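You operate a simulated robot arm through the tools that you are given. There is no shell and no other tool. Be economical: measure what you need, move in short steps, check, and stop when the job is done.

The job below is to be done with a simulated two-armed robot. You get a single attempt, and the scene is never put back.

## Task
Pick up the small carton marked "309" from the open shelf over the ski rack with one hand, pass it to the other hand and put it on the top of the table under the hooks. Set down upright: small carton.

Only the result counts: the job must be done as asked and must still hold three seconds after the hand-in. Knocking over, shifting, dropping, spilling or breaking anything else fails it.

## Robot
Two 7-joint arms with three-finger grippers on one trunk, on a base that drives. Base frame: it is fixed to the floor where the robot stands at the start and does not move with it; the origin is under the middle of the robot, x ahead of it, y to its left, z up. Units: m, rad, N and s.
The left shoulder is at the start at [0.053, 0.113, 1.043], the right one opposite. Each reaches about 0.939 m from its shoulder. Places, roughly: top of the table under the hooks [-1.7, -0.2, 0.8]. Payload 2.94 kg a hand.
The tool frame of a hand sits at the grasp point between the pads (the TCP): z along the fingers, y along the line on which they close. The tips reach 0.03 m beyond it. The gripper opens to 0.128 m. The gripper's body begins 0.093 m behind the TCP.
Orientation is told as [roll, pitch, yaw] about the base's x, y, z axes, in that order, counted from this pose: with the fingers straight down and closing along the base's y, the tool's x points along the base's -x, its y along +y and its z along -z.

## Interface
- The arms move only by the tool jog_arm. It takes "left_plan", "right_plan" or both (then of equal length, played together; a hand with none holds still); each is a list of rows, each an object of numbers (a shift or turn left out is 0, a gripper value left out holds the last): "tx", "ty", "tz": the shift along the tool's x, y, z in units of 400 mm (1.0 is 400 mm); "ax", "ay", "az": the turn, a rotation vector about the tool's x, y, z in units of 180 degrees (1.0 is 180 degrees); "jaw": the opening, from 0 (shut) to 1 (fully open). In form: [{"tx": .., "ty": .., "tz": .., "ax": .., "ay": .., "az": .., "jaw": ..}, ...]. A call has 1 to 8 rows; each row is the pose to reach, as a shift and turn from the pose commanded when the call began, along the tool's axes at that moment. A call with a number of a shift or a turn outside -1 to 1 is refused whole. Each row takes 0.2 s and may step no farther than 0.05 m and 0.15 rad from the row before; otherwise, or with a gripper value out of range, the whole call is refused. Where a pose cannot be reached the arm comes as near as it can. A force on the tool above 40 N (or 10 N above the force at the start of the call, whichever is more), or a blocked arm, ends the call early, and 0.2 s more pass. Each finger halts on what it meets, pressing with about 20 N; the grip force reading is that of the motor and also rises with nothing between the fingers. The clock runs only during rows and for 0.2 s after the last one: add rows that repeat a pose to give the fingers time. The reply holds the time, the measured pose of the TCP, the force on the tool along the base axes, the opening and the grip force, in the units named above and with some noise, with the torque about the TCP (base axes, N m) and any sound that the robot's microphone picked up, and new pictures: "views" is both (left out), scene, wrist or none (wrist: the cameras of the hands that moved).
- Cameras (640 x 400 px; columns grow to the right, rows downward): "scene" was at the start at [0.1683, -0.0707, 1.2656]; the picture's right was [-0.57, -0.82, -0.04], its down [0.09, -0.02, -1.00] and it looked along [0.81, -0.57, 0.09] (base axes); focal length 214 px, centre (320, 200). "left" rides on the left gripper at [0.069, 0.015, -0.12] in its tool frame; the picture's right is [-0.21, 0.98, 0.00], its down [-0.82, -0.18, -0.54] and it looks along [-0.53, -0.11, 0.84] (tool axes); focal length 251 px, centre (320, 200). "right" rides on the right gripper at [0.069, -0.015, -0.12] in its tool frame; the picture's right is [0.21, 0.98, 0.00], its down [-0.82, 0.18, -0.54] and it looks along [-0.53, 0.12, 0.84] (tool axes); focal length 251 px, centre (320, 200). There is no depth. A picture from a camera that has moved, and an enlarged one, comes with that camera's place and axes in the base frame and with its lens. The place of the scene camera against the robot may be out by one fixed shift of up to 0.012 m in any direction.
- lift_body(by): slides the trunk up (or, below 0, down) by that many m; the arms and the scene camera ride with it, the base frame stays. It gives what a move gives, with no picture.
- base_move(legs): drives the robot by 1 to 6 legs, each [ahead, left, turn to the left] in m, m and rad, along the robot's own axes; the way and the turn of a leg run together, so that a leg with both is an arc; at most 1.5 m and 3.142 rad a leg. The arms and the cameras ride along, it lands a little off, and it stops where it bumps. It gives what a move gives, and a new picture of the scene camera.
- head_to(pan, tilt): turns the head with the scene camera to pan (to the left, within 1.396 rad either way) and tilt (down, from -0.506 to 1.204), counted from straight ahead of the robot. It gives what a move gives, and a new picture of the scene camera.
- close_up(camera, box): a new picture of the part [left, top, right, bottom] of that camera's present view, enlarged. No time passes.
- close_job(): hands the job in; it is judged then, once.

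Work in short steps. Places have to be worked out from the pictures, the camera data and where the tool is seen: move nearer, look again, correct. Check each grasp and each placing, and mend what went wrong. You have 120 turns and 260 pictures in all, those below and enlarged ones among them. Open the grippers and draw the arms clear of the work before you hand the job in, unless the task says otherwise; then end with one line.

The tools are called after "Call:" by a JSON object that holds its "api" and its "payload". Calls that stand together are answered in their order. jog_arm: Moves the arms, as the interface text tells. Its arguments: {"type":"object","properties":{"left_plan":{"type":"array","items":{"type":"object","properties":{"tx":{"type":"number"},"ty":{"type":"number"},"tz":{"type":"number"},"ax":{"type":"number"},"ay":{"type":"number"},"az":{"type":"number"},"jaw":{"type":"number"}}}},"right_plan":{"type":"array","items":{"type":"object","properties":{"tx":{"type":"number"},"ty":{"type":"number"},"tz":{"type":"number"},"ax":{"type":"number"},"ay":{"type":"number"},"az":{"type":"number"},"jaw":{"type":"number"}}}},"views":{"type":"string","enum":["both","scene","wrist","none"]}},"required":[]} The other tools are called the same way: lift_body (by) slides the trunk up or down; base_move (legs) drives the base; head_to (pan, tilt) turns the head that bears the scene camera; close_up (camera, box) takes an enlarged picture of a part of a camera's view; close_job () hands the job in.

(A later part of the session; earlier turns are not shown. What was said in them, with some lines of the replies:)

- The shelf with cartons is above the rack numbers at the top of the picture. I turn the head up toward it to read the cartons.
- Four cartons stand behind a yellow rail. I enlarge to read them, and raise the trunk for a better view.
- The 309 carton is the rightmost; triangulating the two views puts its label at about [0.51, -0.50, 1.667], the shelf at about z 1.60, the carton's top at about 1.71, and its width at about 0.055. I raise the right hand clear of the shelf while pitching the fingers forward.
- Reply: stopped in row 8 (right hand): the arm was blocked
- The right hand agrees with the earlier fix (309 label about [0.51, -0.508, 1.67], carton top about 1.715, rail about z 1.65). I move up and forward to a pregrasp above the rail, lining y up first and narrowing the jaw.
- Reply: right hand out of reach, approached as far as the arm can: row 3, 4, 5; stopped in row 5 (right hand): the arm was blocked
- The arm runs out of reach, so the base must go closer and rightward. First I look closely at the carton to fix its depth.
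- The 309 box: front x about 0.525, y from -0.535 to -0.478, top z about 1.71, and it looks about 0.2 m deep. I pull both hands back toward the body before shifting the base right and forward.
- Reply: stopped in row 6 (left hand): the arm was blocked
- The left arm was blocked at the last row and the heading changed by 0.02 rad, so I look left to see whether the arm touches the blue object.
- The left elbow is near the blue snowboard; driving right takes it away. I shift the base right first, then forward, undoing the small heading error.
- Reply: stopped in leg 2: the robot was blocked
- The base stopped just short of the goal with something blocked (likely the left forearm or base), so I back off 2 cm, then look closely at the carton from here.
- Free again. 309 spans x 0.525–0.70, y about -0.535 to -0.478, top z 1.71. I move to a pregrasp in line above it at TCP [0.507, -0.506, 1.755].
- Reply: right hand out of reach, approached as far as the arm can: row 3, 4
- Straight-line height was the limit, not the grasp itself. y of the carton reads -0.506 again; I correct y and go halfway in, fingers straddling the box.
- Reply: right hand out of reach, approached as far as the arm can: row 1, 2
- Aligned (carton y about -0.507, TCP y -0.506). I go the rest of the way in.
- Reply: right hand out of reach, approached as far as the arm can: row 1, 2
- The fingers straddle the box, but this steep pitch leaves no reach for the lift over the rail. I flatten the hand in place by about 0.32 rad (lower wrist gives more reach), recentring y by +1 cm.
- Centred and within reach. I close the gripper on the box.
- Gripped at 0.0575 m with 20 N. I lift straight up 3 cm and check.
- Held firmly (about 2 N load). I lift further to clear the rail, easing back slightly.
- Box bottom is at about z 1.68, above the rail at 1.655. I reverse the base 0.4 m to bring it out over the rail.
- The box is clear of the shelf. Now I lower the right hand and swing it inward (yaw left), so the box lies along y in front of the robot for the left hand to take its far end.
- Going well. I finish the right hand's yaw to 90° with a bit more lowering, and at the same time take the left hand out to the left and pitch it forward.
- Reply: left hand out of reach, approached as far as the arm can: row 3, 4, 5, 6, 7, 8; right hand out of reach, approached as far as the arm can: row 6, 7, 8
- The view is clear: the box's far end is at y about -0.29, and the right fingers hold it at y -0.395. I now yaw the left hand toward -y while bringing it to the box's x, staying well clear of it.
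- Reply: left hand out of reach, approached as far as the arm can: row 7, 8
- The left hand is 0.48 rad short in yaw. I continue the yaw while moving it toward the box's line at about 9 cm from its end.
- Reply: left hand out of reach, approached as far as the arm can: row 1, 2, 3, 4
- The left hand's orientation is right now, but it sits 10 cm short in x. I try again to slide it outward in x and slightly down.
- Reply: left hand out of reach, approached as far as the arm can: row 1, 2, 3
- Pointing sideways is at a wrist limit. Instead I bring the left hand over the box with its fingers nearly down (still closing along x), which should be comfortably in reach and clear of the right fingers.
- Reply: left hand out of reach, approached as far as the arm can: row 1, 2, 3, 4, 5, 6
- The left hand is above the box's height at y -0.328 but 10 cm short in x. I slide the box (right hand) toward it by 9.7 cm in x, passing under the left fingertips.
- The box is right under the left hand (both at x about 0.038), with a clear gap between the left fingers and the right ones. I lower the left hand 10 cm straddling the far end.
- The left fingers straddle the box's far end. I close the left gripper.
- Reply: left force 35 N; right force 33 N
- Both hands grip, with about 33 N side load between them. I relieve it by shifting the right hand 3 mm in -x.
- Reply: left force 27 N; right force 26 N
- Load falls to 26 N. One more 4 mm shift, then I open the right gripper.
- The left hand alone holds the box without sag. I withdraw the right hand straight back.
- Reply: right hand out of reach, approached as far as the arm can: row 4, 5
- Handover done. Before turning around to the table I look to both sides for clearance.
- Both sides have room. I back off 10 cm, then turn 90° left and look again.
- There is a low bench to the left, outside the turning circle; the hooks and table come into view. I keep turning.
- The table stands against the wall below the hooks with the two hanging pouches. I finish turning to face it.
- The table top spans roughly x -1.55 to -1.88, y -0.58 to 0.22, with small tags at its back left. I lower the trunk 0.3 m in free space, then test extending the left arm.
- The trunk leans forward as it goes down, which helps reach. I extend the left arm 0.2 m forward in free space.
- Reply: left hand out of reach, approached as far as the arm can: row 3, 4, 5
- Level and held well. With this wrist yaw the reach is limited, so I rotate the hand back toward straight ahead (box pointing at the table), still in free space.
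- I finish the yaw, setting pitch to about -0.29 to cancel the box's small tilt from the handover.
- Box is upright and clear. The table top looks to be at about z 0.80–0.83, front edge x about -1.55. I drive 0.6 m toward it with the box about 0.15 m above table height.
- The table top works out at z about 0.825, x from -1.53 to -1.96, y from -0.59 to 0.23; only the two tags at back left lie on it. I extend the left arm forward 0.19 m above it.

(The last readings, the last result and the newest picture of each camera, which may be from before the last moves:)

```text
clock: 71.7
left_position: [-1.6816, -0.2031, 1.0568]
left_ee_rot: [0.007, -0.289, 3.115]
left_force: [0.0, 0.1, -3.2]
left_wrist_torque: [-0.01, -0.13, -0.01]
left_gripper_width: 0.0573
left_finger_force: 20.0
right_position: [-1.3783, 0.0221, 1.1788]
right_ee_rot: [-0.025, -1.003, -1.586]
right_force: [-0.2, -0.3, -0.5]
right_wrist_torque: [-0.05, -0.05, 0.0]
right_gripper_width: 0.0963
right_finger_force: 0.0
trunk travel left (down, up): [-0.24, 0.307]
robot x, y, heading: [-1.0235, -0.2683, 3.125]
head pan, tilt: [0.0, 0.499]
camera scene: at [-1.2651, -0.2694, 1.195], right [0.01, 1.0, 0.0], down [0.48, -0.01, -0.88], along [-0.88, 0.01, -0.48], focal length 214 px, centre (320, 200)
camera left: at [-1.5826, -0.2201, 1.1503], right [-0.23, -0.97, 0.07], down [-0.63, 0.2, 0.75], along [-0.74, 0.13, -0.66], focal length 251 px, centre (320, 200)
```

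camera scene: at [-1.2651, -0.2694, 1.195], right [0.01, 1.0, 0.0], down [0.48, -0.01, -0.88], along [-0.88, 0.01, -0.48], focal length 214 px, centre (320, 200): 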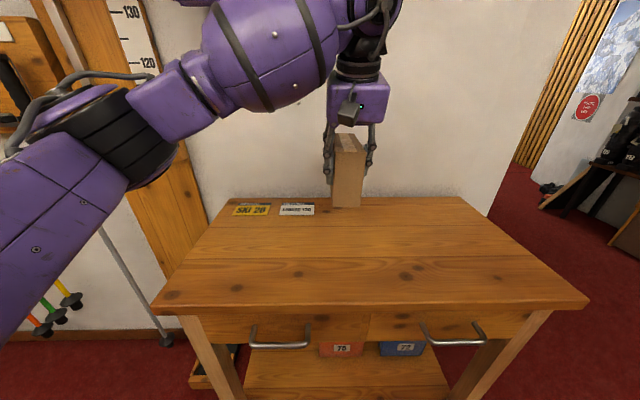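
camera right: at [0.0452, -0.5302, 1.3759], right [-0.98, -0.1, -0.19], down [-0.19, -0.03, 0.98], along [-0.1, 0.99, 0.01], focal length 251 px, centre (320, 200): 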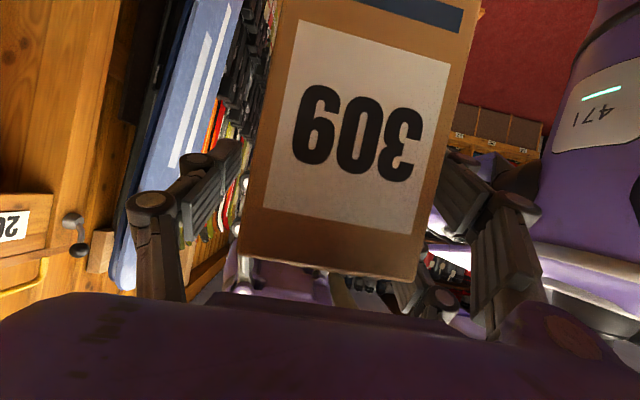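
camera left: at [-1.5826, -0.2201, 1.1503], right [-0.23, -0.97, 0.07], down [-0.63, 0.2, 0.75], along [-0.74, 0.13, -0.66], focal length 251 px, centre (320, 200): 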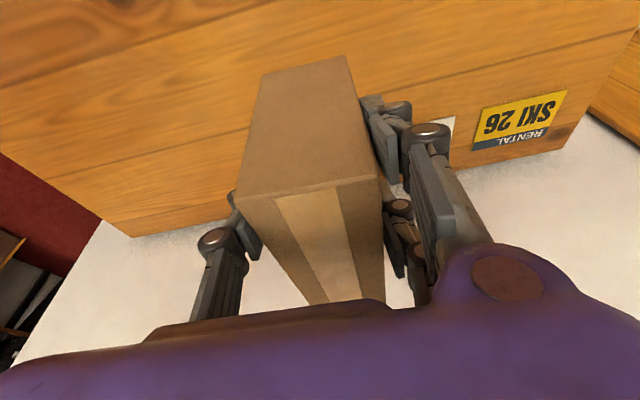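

Over the table. I lower 12 cm, then will creep until contact.

Call:
{"api": "jog_arm", "payload": {"left_plan": [{"tz": 0.096, "tx": 0.0285}, {"tz": 0.192, "tx": 0.057}, {"tz": 0.288, "tx": 0.0855}]}}

Call:
{"api": "close_up", "payload": {"camera": "scene", "box": [220, 120, 460, 270]}}

```text
clock: 72.5
left_position: [-1.6835, -0.2043, 0.9363]
left_ee_rot: [0.006, -0.287, 3.115]
left_force: [-1.1, -0.3, -2.1]
left_wrist_torque: [0.01, -0.1, -0.02]
left_gripper_width: 0.0575
left_finger_force: 20.1
right_position: [-1.3777, 0.0218, 1.1792]
right_ee_rot: [-0.025, -1.001, -1.587]
right_force: [-0.9, 0.1, 0.2]
right_wrist_torque: [0.01, 0.0, 0.0]
right_gripper_width: 0.0961
right_finger_force: 0.0
trunk travel left (down, up): [-0.24, 0.307]
robot x, y, heading: [-1.0243, -0.2641, 3.125]
head pan, tilt: [0.0, 0.499]
camera scene: at [-1.2652, -0.2698, 1.1951], right [0.01, 1.0, 0.0], down [0.48, -0.01, -0.88], along [-0.88, 0.01, -0.48], focal length 214 px, centre (320, 200)
camera left: at [-1.5829, -0.2215, 1.0314], right [-0.23, -0.97, 0.07], down [-0.63, 0.2, 0.75], along [-0.74, 0.13, -0.66], focal length 251 px, centre (320, 200)
```

scene: 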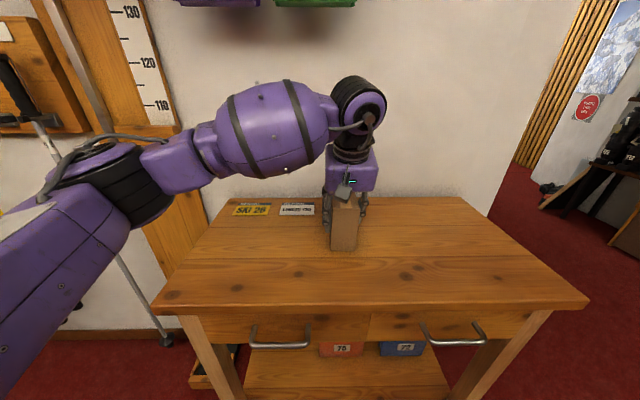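
left: 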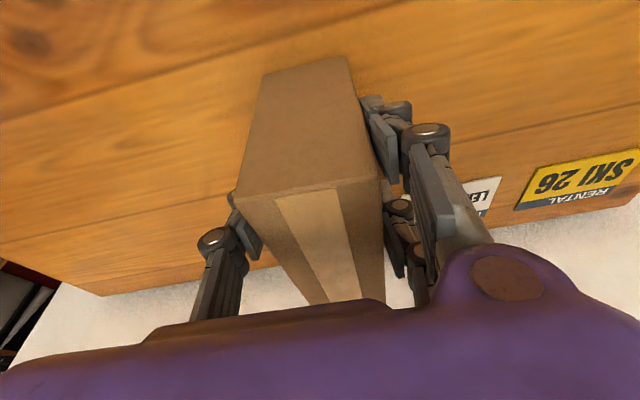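

```text
2.67 times, centred on (340, 195) of scene
camera zoom: at [-1.2652, -0.2698, 1.1951], right [0.01, 1.0, 0.0], down [0.48, -0.01, -0.88], along [-0.88, 0.01, -0.48], focal length 572 px, centre (267, 213)
```

zoom: 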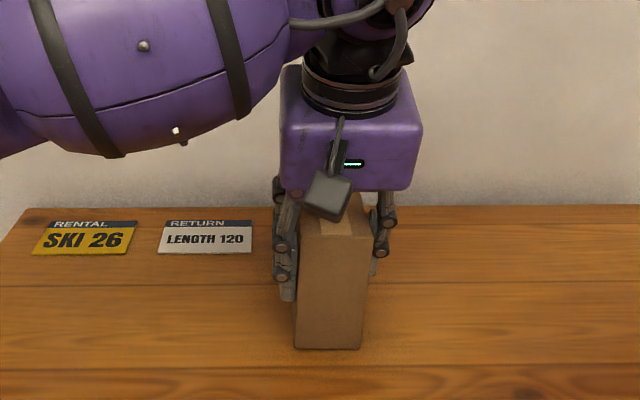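

About 2–3 cm above the surface. I lower 1.5 cm and check force.

Call:
{"api": "jog_arm", "payload": {"left_plan": [{"tz": 0.012, "tx": 0.0036}, {"tz": 0.024, "tx": 0.0071}, {"tz": 0.036, "tx": 0.0107}], "views": "none"}}

Call:
{"api": "close_up", "payload": {"camera": "scene", "box": [300, 180, 420, 270]}}

```text
clock: 73.3
left_position: [-1.6793, -0.2062, 0.921]
left_ee_rot: [0.007, -0.29, 3.113]
left_force: [-0.4, 0.6, 12.8]
left_wrist_torque: [-0.06, -0.1, -0.25]
left_gripper_width: 0.0581
left_finger_force: 19.7
right_position: [-1.3753, 0.0217, 1.1796]
right_ee_rot: [-0.027, -1.0, -1.585]
right_force: [0.8, 0.0, -1.0]
right_wrist_torque: [-0.02, -0.03, 0.04]
right_gripper_width: 0.0959
right_finger_force: 0.0
trunk travel left (down, up): [-0.24, 0.307]
robot x, y, heading: [-1.0204, -0.2671, 3.123]
head pan, tilt: [0.0, 0.499]
```

```text
4.44 times, centred on (360, 225) of scene
camera zoom: at [-1.2635, -0.2696, 1.1954], right [0.01, 1.0, 0.0], down [0.48, -0.01, -0.88], along [-0.88, 0.01, -0.48], focal length 953 px, centre (142, 89)
```

zoom: 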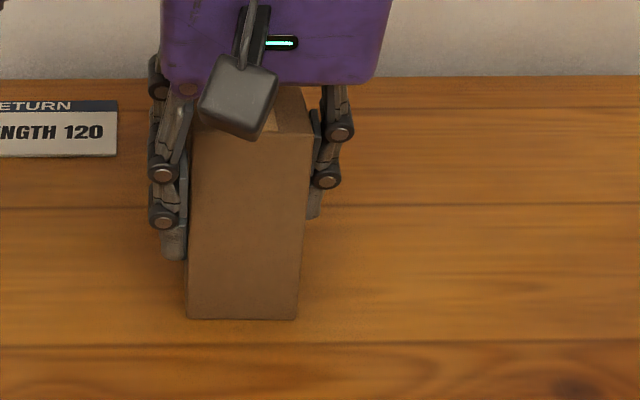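

Contact: 13 N upward with little torque, so the box sits on the table upright. I open the left gripper gently.

Call:
{"api": "jog_arm", "payload": {"left_plan": [{"jaw": 0.46}, {"jaw": 0.5}, {"jaw": 0.6}, {"jaw": 0.72}, {"jaw": 0.72}]}}

```text
clock: 74.5
left_position: [-1.6813, -0.2065, 0.9224]
left_ee_rot: [0.007, -0.289, 3.116]
left_force: [0.0, -0.2, 0.0]
left_wrist_torque: [0.02, -0.03, 0.0]
left_gripper_width: 0.0923
left_finger_force: 0.1
right_position: [-1.3773, 0.0215, 1.1792]
right_ee_rot: [-0.027, -1.002, -1.586]
right_force: [-0.6, 0.5, 0.0]
right_wrist_torque: [0.01, -0.02, 0.0]
right_gripper_width: 0.0962
right_finger_force: 0.1
trunk travel left (down, up): [-0.24, 0.307]
robot x, y, heading: [-1.0272, -0.2669, 3.127]
head pan, tilt: [0.0, 0.499]
camera scene: at [-1.2643, -0.2696, 1.1952], right [0.01, 1.0, 0.0], down [0.48, -0.01, -0.88], along [-0.88, 0.01, -0.48], focal length 214 px, centre (320, 200)
camera left: at [-1.5823, -0.2229, 1.0164], right [-0.23, -0.97, 0.07], down [-0.63, 0.2, 0.75], along [-0.74, 0.13, -0.66], focal length 251 px, centre (320, 200)
```

scene: 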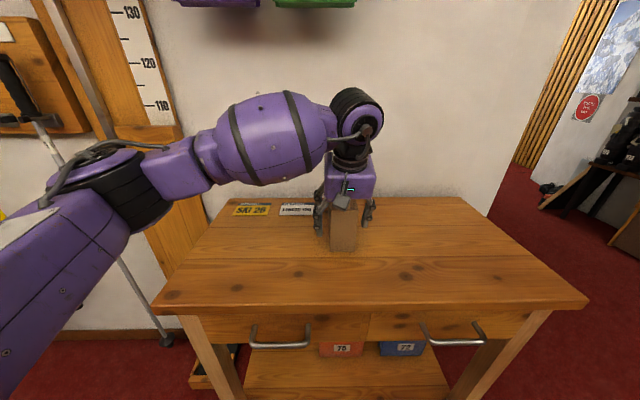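
left: 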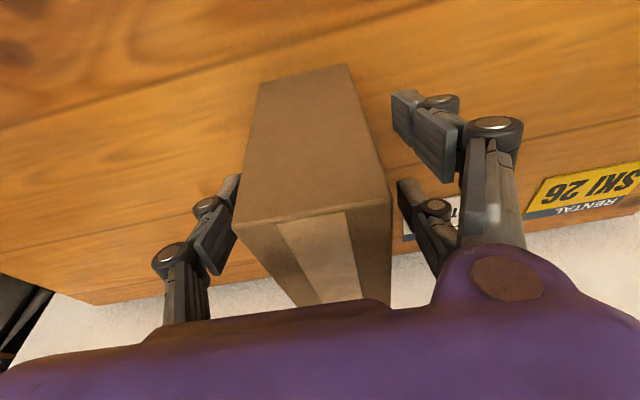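

The box stands free on the table. I withdraw the left hand straight back along its fingers.

Call:
{"api": "jog_arm", "payload": {"left_plan": [{"tz": -0.08}, {"tz": -0.18}, {"tz": -0.28}, {"tz": -0.38}, {"tz": -0.48}]}}

```text
clock: 75.7
left_position: [-1.6276, -0.207, 1.1053]
left_ee_rot: [0.008, -0.29, 3.117]
left_force: [0.2, 0.3, 0.4]
left_wrist_torque: [-0.04, 0.03, -0.01]
left_gripper_width: 0.0921
left_finger_force: 0.1
right_position: [-1.3757, 0.0217, 1.1795]
right_ee_rot: [-0.029, -1.002, -1.584]
right_force: [1.5, -0.2, -0.1]
right_wrist_torque: [-0.01, -0.01, -0.01]
right_gripper_width: 0.0959
right_finger_force: 0.0
trunk travel left (down, up): [-0.24, 0.307]
robot x, y, heading: [-1.0243, -0.2677, 3.124]
head pan, tilt: [0.0, 0.499]
camera scene: at [-1.2635, -0.2694, 1.1954], right [0.01, 1.0, 0.0], down [0.48, -0.01, -0.88], along [-0.88, 0.01, -0.48], focal length 214 px, centre (320, 200)
camera left: at [-1.5282, -0.2234, 1.1996], right [-0.23, -0.97, 0.07], down [-0.63, 0.2, 0.75], along [-0.74, 0.13, -0.66], focal length 251 px, centre (320, 200)
```

scene: 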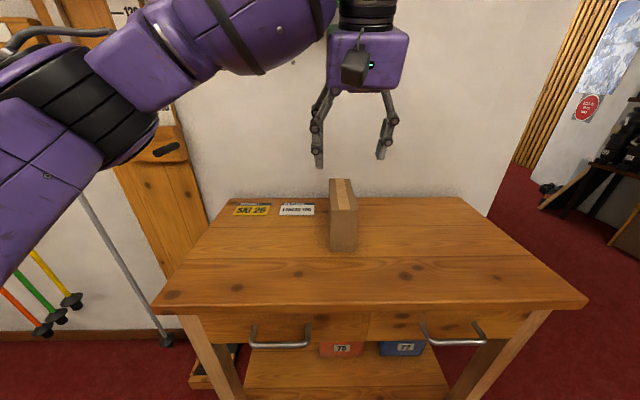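
left: 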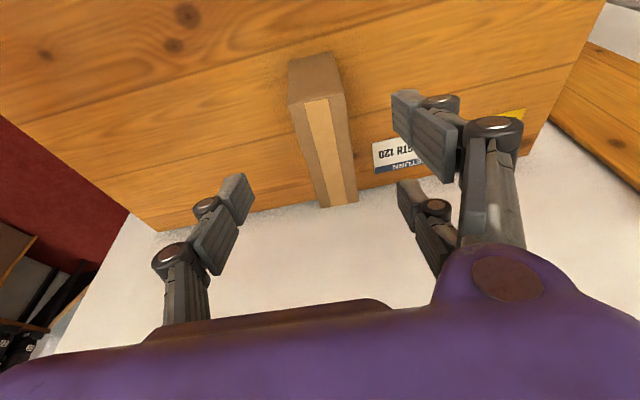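

The box stands upright and untouched on the table, with the left fingertips above it. I reverse the base 0.4 m to take both arms clear.

Call:
{"api": "base_move", "payload": {"legs": [[-0.4, 0, 0]]}}

```text
clock: 78.2
left_position: [-1.2275, -0.2161, 1.1042]
left_ee_rot: [0.007, -0.287, 3.123]
left_force: [0.1, -0.2, 0.5]
left_wrist_torque: [-0.01, 0.01, 0.0]
left_gripper_width: 0.0922
left_finger_force: 0.0
right_position: [-0.9769, 0.0145, 1.1795]
right_ee_rot: [-0.027, -1.003, -1.578]
right_force: [0.0, -1.0, -0.5]
right_wrist_torque: [0.01, 0.02, 0.01]
right_gripper_width: 0.0962
right_finger_force: 0.0
trunk travel left (down, up): [-0.24, 0.307]
robot x, y, heading: [-0.6257, -0.2717, 3.14]
head pan, tilt: [0.0, 0.499]
camera scene: at [-0.863, -0.2759, 1.1953], right [0.01, 1.0, 0.0], down [0.48, 0.0, -0.88], along [-0.88, 0.01, -0.48], focal length 214 px, centre (320, 200)
```

scene: 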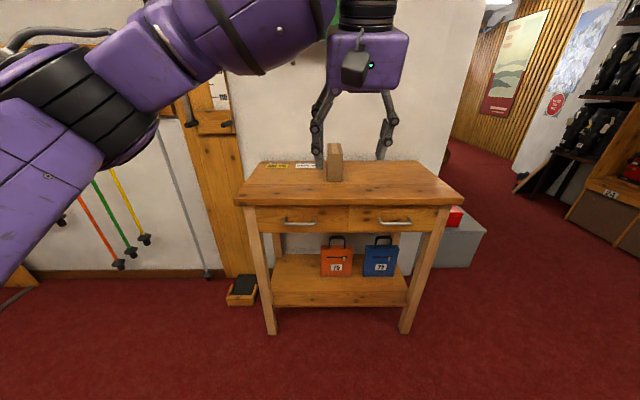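

The carton stands upright on the table, both grippers are open and the arms are clear, so I hand the job in.

Call:
{"api": "close_job", "payload": {}}

```text
The job is handed in.
```

Carton "309" was lifted from the shelf with the right hand, passed to the left, and stands upright on the table under the hooks; I saw nothing else knocked over or moved, though the base and left arm were each blocked briefly near the rack and the blue snowboard.
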